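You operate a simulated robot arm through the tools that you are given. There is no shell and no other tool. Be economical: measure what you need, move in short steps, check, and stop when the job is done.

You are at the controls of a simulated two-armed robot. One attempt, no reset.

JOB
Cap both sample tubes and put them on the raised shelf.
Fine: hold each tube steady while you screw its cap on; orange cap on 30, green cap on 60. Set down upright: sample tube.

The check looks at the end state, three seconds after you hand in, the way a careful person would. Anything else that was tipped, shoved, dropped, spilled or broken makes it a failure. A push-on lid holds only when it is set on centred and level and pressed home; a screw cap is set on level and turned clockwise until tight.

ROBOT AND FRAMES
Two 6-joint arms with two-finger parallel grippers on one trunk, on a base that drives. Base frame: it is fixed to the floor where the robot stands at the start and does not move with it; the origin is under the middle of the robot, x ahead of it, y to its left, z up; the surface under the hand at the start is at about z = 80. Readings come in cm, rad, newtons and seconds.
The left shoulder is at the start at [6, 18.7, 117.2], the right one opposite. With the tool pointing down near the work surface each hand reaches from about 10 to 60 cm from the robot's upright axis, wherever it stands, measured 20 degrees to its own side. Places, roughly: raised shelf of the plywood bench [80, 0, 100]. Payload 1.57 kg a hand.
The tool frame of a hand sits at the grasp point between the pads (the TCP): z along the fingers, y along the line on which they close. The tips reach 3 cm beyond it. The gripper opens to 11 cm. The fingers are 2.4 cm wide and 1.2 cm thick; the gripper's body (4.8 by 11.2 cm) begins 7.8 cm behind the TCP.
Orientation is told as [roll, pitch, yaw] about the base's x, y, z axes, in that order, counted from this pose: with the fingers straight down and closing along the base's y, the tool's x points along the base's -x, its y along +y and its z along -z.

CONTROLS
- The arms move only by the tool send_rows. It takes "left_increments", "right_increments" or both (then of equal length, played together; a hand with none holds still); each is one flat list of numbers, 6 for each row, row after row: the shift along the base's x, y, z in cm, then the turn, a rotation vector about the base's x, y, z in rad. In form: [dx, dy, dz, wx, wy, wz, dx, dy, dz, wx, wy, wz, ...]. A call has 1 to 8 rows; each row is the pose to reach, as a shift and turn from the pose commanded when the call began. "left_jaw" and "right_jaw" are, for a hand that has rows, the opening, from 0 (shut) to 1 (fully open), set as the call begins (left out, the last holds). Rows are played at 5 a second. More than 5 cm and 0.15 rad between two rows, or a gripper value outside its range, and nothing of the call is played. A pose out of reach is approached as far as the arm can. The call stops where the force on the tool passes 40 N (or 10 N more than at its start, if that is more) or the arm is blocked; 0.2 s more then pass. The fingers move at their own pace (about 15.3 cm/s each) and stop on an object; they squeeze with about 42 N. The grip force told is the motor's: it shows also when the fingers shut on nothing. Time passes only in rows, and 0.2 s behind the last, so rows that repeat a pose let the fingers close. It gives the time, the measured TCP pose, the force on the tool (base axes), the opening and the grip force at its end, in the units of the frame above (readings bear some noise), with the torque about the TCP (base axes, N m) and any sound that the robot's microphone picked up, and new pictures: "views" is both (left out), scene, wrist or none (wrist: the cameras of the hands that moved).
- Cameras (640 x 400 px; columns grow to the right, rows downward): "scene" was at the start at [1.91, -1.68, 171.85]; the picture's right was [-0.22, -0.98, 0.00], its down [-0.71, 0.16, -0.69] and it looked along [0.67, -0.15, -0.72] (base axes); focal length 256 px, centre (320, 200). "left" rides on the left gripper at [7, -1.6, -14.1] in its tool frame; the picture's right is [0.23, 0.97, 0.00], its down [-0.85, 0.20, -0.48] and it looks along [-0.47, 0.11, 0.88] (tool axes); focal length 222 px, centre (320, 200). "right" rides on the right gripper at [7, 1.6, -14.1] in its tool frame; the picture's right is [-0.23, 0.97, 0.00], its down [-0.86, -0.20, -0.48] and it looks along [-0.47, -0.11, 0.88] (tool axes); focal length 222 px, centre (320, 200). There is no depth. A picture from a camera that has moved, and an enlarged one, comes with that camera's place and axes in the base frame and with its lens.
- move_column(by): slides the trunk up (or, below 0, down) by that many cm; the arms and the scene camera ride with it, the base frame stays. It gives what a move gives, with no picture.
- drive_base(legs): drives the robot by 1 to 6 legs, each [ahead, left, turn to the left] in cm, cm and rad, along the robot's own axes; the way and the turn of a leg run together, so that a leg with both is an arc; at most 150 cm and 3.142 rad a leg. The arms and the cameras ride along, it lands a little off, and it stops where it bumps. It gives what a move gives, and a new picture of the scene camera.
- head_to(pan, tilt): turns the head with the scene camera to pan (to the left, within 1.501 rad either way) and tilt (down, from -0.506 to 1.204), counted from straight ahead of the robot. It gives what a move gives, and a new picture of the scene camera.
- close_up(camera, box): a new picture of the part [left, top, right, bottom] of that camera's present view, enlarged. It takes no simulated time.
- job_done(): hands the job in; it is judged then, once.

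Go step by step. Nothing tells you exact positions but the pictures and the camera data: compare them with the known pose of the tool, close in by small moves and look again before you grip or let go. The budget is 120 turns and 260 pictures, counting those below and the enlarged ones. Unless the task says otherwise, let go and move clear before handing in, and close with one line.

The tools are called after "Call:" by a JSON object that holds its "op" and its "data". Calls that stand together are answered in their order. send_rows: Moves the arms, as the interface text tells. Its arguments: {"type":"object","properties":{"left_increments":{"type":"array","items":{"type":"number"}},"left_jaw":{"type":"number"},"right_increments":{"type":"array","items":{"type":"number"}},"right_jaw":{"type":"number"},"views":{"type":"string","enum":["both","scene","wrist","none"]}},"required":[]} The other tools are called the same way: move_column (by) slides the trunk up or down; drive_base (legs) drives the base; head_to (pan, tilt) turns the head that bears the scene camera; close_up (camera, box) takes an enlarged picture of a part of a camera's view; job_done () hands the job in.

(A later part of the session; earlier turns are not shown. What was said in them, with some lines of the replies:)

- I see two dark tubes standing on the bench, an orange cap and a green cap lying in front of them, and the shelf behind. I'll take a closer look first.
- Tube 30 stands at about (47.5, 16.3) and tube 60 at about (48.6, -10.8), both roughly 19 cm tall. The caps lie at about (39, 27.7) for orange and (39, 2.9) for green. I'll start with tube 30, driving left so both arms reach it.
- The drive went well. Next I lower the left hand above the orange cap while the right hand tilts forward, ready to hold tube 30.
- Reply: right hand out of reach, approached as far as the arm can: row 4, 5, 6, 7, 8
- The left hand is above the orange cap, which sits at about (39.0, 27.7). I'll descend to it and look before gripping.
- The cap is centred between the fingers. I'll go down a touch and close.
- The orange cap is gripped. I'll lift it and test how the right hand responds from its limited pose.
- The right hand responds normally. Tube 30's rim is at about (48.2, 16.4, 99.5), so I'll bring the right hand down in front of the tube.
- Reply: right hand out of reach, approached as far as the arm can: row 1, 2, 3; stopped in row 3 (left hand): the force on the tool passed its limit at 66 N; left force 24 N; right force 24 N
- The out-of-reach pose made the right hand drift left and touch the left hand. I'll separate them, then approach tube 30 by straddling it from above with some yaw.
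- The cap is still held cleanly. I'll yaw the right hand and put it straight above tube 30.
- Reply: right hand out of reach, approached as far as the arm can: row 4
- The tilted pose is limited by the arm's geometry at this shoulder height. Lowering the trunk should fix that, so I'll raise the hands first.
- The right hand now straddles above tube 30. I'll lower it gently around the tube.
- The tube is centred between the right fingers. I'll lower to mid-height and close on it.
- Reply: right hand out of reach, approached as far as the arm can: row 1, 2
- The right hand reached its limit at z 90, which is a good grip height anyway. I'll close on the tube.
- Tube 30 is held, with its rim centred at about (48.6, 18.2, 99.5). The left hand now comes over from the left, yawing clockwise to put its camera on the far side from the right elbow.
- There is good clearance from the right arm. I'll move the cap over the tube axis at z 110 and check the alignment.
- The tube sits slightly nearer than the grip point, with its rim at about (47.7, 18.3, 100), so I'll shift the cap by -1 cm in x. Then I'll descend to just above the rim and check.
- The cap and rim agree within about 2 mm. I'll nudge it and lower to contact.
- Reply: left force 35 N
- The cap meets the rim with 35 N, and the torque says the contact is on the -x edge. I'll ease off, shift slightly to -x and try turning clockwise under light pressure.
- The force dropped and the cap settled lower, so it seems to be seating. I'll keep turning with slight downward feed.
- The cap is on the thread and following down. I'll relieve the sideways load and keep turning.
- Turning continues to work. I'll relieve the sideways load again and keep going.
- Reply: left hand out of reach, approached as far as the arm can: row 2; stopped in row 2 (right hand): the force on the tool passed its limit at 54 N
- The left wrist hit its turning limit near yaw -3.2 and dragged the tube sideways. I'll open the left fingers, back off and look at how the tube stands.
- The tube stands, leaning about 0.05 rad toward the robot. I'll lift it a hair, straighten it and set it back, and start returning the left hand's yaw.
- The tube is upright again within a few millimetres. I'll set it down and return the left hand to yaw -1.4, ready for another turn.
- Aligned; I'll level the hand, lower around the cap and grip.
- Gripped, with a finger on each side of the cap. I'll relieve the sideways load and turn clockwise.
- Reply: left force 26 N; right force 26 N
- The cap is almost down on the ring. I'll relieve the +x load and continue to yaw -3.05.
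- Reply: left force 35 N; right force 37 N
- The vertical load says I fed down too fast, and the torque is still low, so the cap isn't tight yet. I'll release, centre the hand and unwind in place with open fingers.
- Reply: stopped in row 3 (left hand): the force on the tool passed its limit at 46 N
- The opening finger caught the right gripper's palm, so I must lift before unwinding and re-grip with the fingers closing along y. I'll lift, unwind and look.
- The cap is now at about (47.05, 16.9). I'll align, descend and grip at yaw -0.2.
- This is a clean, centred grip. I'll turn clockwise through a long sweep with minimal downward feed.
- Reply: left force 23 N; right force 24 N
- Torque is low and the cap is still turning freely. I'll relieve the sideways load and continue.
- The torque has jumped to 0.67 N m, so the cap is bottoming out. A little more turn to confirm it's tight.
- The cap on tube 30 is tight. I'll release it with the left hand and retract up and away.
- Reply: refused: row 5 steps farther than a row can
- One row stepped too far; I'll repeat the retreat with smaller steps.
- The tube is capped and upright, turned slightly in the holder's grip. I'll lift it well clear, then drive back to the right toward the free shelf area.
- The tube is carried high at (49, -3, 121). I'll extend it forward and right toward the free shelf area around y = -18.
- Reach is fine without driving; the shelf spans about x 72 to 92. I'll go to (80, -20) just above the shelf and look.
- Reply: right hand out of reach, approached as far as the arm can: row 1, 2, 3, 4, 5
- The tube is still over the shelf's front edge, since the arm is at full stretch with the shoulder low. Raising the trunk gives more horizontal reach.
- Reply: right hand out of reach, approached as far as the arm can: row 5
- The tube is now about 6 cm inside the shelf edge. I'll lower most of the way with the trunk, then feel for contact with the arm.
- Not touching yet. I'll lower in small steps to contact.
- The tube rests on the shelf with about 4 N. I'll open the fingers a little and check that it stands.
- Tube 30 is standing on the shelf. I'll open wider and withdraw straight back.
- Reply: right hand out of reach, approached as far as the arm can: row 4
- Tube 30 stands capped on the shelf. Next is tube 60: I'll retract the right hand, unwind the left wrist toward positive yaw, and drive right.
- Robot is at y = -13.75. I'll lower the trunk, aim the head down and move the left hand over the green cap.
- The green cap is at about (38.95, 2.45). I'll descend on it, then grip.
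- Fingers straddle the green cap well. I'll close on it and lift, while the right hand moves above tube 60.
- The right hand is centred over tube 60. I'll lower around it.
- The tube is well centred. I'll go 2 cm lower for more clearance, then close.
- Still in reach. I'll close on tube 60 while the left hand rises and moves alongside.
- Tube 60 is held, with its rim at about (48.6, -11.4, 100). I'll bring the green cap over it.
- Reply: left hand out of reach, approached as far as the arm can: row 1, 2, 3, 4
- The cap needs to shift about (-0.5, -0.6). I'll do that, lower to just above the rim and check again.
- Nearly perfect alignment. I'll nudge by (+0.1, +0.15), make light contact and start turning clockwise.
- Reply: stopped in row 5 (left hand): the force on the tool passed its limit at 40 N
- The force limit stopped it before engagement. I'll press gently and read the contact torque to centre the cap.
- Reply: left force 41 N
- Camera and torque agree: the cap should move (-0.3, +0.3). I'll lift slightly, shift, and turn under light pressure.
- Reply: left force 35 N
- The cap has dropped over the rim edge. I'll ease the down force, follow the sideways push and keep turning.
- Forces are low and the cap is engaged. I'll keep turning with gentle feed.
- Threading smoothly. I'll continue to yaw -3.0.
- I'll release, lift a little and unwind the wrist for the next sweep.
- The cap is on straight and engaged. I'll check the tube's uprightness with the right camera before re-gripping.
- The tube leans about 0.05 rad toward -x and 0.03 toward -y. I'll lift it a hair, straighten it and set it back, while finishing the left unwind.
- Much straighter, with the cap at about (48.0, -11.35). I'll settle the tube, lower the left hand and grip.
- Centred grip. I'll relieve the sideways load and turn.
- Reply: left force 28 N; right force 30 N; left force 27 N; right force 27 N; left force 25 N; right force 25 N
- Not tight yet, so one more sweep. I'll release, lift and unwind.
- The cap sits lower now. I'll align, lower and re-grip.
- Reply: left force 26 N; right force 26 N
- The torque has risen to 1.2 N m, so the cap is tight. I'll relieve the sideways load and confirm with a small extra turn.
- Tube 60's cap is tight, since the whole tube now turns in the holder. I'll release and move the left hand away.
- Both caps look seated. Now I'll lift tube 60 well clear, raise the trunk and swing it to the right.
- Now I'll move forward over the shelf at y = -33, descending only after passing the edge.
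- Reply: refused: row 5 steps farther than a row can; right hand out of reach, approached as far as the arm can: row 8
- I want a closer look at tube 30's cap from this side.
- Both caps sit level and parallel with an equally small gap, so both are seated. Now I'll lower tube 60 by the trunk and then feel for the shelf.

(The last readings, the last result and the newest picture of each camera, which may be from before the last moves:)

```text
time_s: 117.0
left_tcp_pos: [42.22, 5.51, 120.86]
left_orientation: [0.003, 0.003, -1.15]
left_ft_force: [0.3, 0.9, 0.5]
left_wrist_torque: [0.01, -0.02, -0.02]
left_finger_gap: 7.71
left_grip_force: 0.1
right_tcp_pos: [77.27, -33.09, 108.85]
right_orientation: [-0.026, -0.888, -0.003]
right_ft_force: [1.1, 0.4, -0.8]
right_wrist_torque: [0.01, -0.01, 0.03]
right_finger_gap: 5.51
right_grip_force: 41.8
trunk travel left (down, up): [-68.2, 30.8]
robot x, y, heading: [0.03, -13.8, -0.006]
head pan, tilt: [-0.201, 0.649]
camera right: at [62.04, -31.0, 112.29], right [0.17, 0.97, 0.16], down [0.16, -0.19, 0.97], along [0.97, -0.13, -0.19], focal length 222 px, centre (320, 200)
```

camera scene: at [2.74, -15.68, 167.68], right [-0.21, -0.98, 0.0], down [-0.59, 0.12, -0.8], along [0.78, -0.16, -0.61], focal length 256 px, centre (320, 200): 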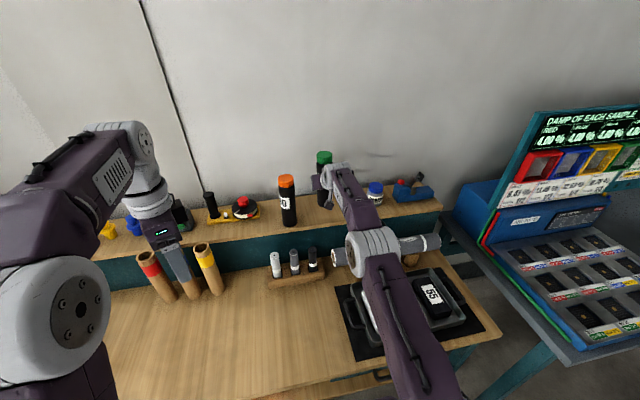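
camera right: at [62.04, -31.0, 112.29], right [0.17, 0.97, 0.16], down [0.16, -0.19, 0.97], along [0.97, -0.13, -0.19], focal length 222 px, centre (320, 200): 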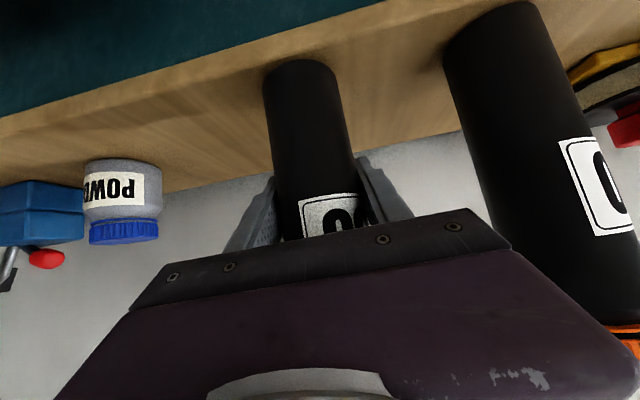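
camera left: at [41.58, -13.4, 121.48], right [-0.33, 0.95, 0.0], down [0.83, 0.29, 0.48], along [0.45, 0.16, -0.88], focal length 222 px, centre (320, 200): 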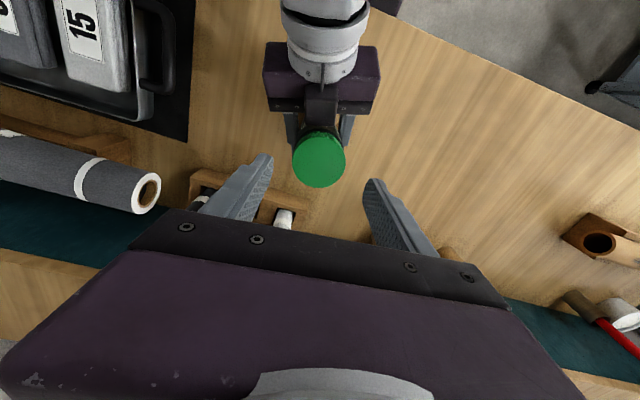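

The base is only about 1 cm inside the shelf edge. I'll raise the trunk for more reach and set it deeper.

Call:
{"op": "move_column", "data": {"by": 9}}

Call:
{"op": "send_rows", "data": {"right_increments": [0.5, 0, -2, 0, 0, 0, 1, 0, -4, 0, 0, 0, 1.5, 0, -6, 0, 0, 0, 2, 0, -8, 0, 0, 0, 2, 0, -9, 0, 0, 0], "views": "wrist"}}

```text
time_s: 118.3
left_tcp_pos: [42.13, 5.58, 129.86]
left_orientation: [0.003, 0.003, -1.151]
left_ft_force: [-0.5, -0.5, -0.2]
left_wrist_torque: [0.05, -0.03, -0.01]
left_finger_gap: 7.66
left_grip_force: 0.1
right_tcp_pos: [77.36, -33.04, 117.76]
right_orientation: [-0.028, -0.887, -0.001]
right_ft_force: [0.1, -0.4, -2.0]
right_wrist_torque: [-0.01, 0.0, -0.01]
right_finger_gap: 5.51
right_grip_force: 42.5
trunk travel left (down, up): [-77.2, 21.8]
robot x, y, heading: [0.06, -14.12, -0.009]
head pan, tilt: [-0.201, 0.649]
```

```text
time_s: 119.5
left_tcp_pos: [42.28, 5.61, 129.89]
left_orientation: [0.002, 0.004, -1.149]
left_ft_force: [-0.3, 0.6, 0.3]
left_wrist_torque: [0.01, 0.05, -0.01]
left_finger_gap: 7.69
left_grip_force: 0.1
right_tcp_pos: [78.72, -32.84, 108.77]
right_orientation: [-0.026, -0.89, -0.002]
right_ft_force: [-0.8, -0.3, -1.4]
right_wrist_torque: [0.02, 0.0, 0.01]
right_finger_gap: 5.5
right_grip_force: 42.0
right hand out of reach, approached as far as the arm can: row 3, 4, 5
trunk travel left (down, up): [-77.2, 21.8]
robot x, y, heading: [-0.48, -14.33, -0.004]
head pan, tilt: [-0.201, 0.649]
camera right: at [63.51, -30.83, 112.11], right [0.17, 0.97, 0.16], down [0.16, -0.19, 0.97], along [0.97, -0.13, -0.19], focal length 222 px, centre (320, 200)
```

right: 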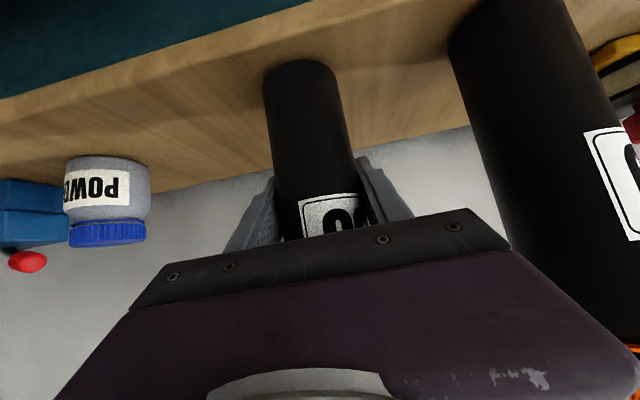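

Now about 2.5 cm inside the edge. I'll lower to contact.

Call:
{"op": "send_rows", "data": {"right_increments": [-0.2, 0, -0.25, 0, 0, 0, -0.2, 0, -0.5, 0, 0, 0], "views": "none"}}

```text
time_s: 120.1
left_tcp_pos: [42.2, 5.54, 130.0]
left_orientation: [0.002, 0.004, -1.15]
left_ft_force: [-0.6, -1.3, 0.8]
left_wrist_torque: [0.01, -0.01, 0.01]
left_finger_gap: 7.72
left_grip_force: 0.1
right_tcp_pos: [78.52, -32.9, 108.34]
right_orientation: [-0.028, -0.888, -0.001]
right_ft_force: [-1.3, 0.9, 0.5]
right_wrist_torque: [0.03, 0.01, 0.06]
right_finger_gap: 5.49
right_grip_force: 41.9
trunk travel left (down, up): [-77.2, 21.8]
robot x, y, heading: [-0.15, -13.85, -0.006]
head pan, tilt: [-0.201, 0.649]
```

Call:
{"op": "send_rows", "data": {"right_increments": [0, 0, -0.12, 0, 0, 0, 0, 0, -0.25, 0, 0, 0], "views": "none"}}

```text
time_s: 120.7
left_tcp_pos: [41.96, 5.73, 129.94]
left_orientation: [0.004, 0.003, -1.15]
left_ft_force: [0.0, -0.1, -0.5]
left_wrist_torque: [0.01, -0.01, -0.01]
left_finger_gap: 7.7
left_grip_force: 0.1
right_tcp_pos: [78.49, -32.83, 108.31]
right_orientation: [-0.029, -0.892, -0.004]
right_ft_force: [-0.3, 0.2, 5.4]
right_wrist_torque: [0.23, 0.08, 0.05]
right_finger_gap: 5.51
right_grip_force: 41.3
trunk travel left (down, up): [-77.2, 21.8]
robot x, y, heading: [-0.24, -14.21, -0.004]
head pan, tilt: [-0.201, 0.649]
```

It's in contact, with a slight lean toward +y. I'll rotate by 0.025 to seat it flat and open the fingers a little.

Call:
{"op": "send_rows", "data": {"right_increments": [0, 0, 0, 0.013, 0, 0, 0, 0, 0, 0.025, 0, 0], "views": "none"}}

Call:
{"op": "send_rows", "data": {"right_increments": [0, 0, 0, 0, 0, 0, 0, 0, 0, 0, 0, 0], "right_jaw": 0.6, "views": "both"}}

```text
time_s: 121.3
left_tcp_pos: [42.11, 5.63, 129.91]
left_orientation: [0.002, 0.003, -1.15]
left_ft_force: [-0.4, -0.6, 0.3]
left_wrist_torque: [-0.01, -0.01, -0.02]
left_finger_gap: 7.69
left_grip_force: 0.1
right_tcp_pos: [78.38, -32.93, 108.31]
right_orientation: [0.01, -0.891, -0.031]
right_ft_force: [2.5, -2.7, 7.4]
right_wrist_torque: [-0.43, -0.19, 0.04]
right_finger_gap: 5.51
right_grip_force: 41.8
trunk travel left (down, up): [-77.2, 21.8]
robot x, y, heading: [-0.05, -14.15, -0.001]
head pan, tilt: [-0.201, 0.649]
```

```text
time_s: 121.9
left_tcp_pos: [42.13, 5.63, 130.01]
left_orientation: [0.003, 0.005, -1.15]
left_ft_force: [-1.0, -0.3, 0.7]
left_wrist_torque: [-0.01, 0.02, 0.0]
left_finger_gap: 7.71
left_grip_force: 0.0
right_tcp_pos: [78.45, -32.96, 108.17]
right_orientation: [0.011, -0.886, -0.032]
right_ft_force: [-0.4, 0.6, -0.2]
right_wrist_torque: [0.01, 0.01, -0.02]
right_finger_gap: 6.62
right_grip_force: 0.1
trunk travel left (down, up): [-77.2, 21.8]
robot x, y, heading: [0.0, -13.95, -0.005]
head pan, tilt: [-0.201, 0.649]
camera scene: at [2.43, -15.64, 170.38], right [-0.21, -0.98, 0.0], down [-0.59, 0.12, -0.8], along [0.78, -0.16, -0.6], focal length 256 px, centre (320, 200)
camera right: at [63.19, -31.01, 111.54], right [0.17, 0.97, 0.18], down [0.16, -0.21, 0.96], along [0.97, -0.13, -0.19], focal length 222 px, centre (320, 200)
```

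scene: 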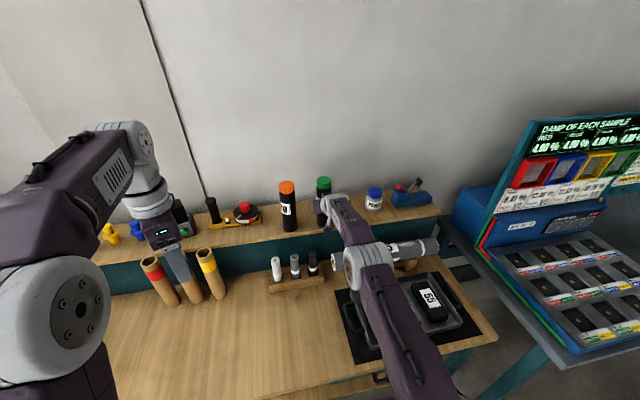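
right: 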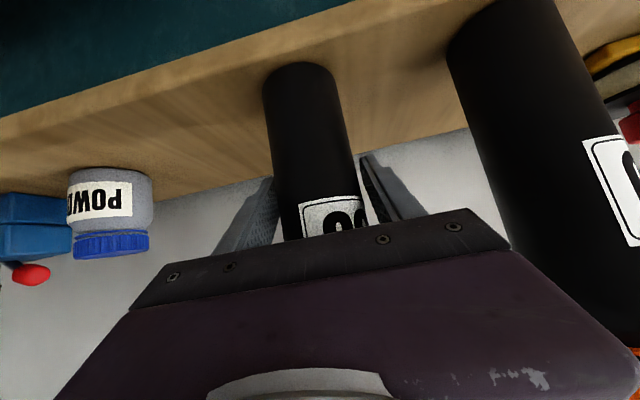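

Tube 60 stands on its own. I'll open a bit more and withdraw straight back.

Call:
{"op": "send_rows", "data": {"right_increments": [0, 0, 0, 0, 0, 0, -1.5, 0.05, 0, 0, 0, 0, -3.5, 0.1, 0, 0, 0, 0, -6, 0.15, 0, 0, 0, 0, -9.5, 0.3, 0.5, 0, 0, 0, -13.5, 0.4, 2, 0, 0, 0, -17.5, 0.5, 4, 0, 0, 0, -21.5, 0.5, 6, 0, 0, 0], "right_jaw": 0.75, "views": "both"}}

Call:
{"op": "close_up", "data": {"camera": "scene", "box": [260, 150, 360, 250]}}

Call:
{"op": "close_up", "data": {"camera": "right", "box": [240, 60, 440, 240]}}

```text
time_s: 123.7
left_tcp_pos: [41.97, 5.77, 129.98]
left_orientation: [0.005, 0.001, -1.151]
left_ft_force: [0.3, -1.1, -0.6]
left_wrist_torque: [0.0, -0.03, 0.01]
left_finger_gap: 7.69
left_grip_force: 0.0
right_tcp_pos: [56.76, -32.71, 114.46]
right_orientation: [0.012, -0.89, -0.033]
right_ft_force: [0.4, 0.4, -1.1]
right_wrist_torque: [0.0, 0.0, -0.03]
right_finger_gap: 8.25
right_grip_force: 0.0
right hand out of reach, approached as far as the arm can: row 4
trunk travel left (down, up): [-77.2, 21.8]
robot x, y, heading: [0.03, -13.89, -0.002]
head pan, tilt: [-0.201, 0.649]
camera scene: at [2.19, -15.61, 170.39], right [-0.21, -0.98, 0.0], down [-0.59, 0.12, -0.8], along [0.78, -0.16, -0.6], focal length 256 px, centre (320, 200)
camera right: at [41.55, -30.76, 117.87], right [0.17, 0.97, 0.18], down [0.16, -0.21, 0.96], along [0.97, -0.13, -0.19], focal length 222 px, centre (320, 200)
```

scene: 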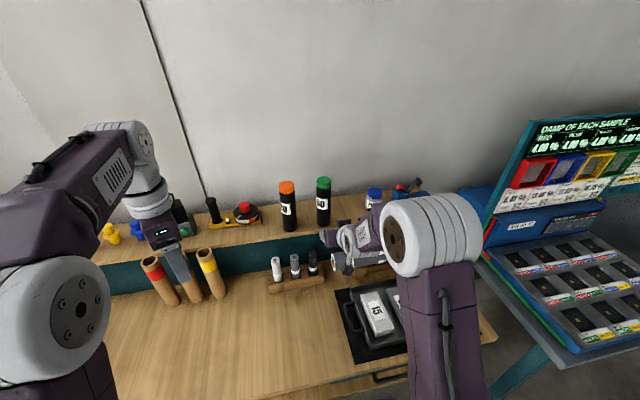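
right: 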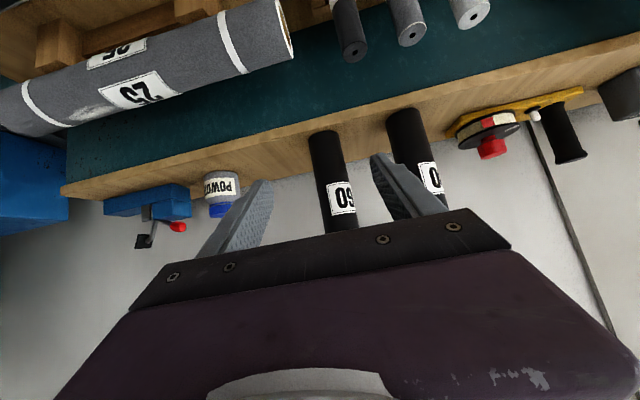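

```text
4.00 times, centred on (310, 200) of scene
camera zoom: at [2.19, -15.61, 170.39], right [-0.21, -0.98, 0.0], down [-0.59, 0.12, -0.8], along [0.78, -0.16, -0.6], focal length 1026 px, centre (360, 200)
```

zoom: 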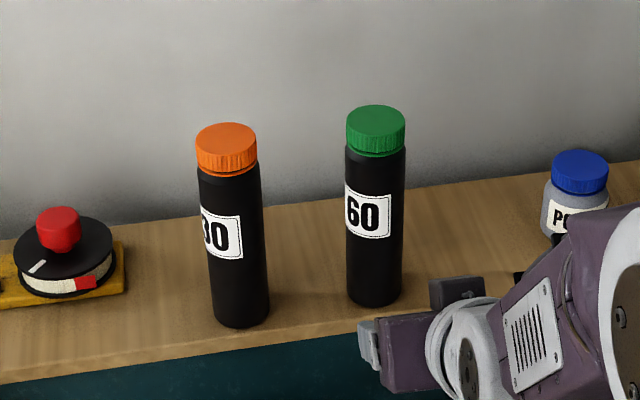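

```text
2.22 times, centred on (340, 150) of right
camera zoom: at [41.55, -30.76, 117.87], right [0.17, 0.97, 0.18], down [0.16, -0.21, 0.96], along [0.97, -0.13, -0.19], focal length 494 px, centre (276, 311)
```

zoom: 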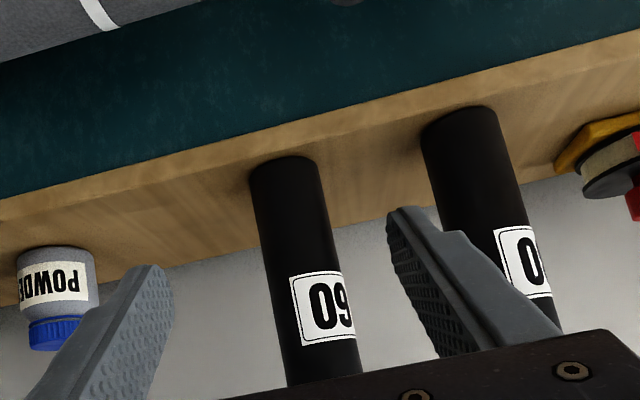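

Both tubes stand capped on the shelf. I'll make a last close comparison of the two caps' seating.

Call:
{"op": "close_up", "data": {"camera": "scene", "box": [275, 172, 335, 202]}}

```text
10.67 times, centred on (305, 187) of scene
camera zoom: at [2.19, -15.61, 170.39], right [-0.21, -0.98, 0.0], down [-0.59, 0.12, -0.8], along [0.78, -0.16, -0.6], focal length 2735 px, centre (480, 339)
```

zoom: 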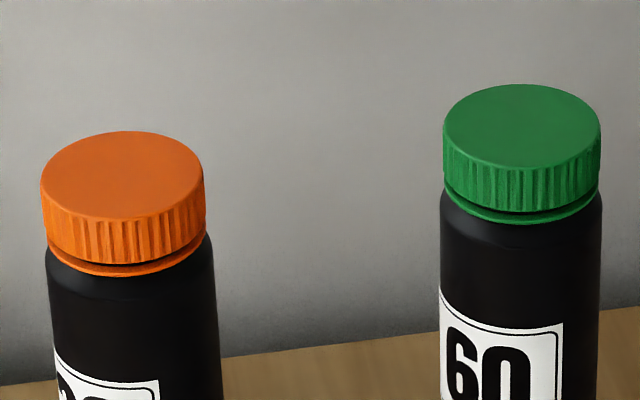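

Both caps sit level, with the same seating, and both tubes stand upright with the hands clear of them. I'm handing in.

Call:
{"op": "job_done", "data": {}}

```text
The job is handed in.
```

Both sample tubes are capped, orange on 30 and green on 60. Each was turned until it went tight, and both tubes now stand upright on the raised shelf.
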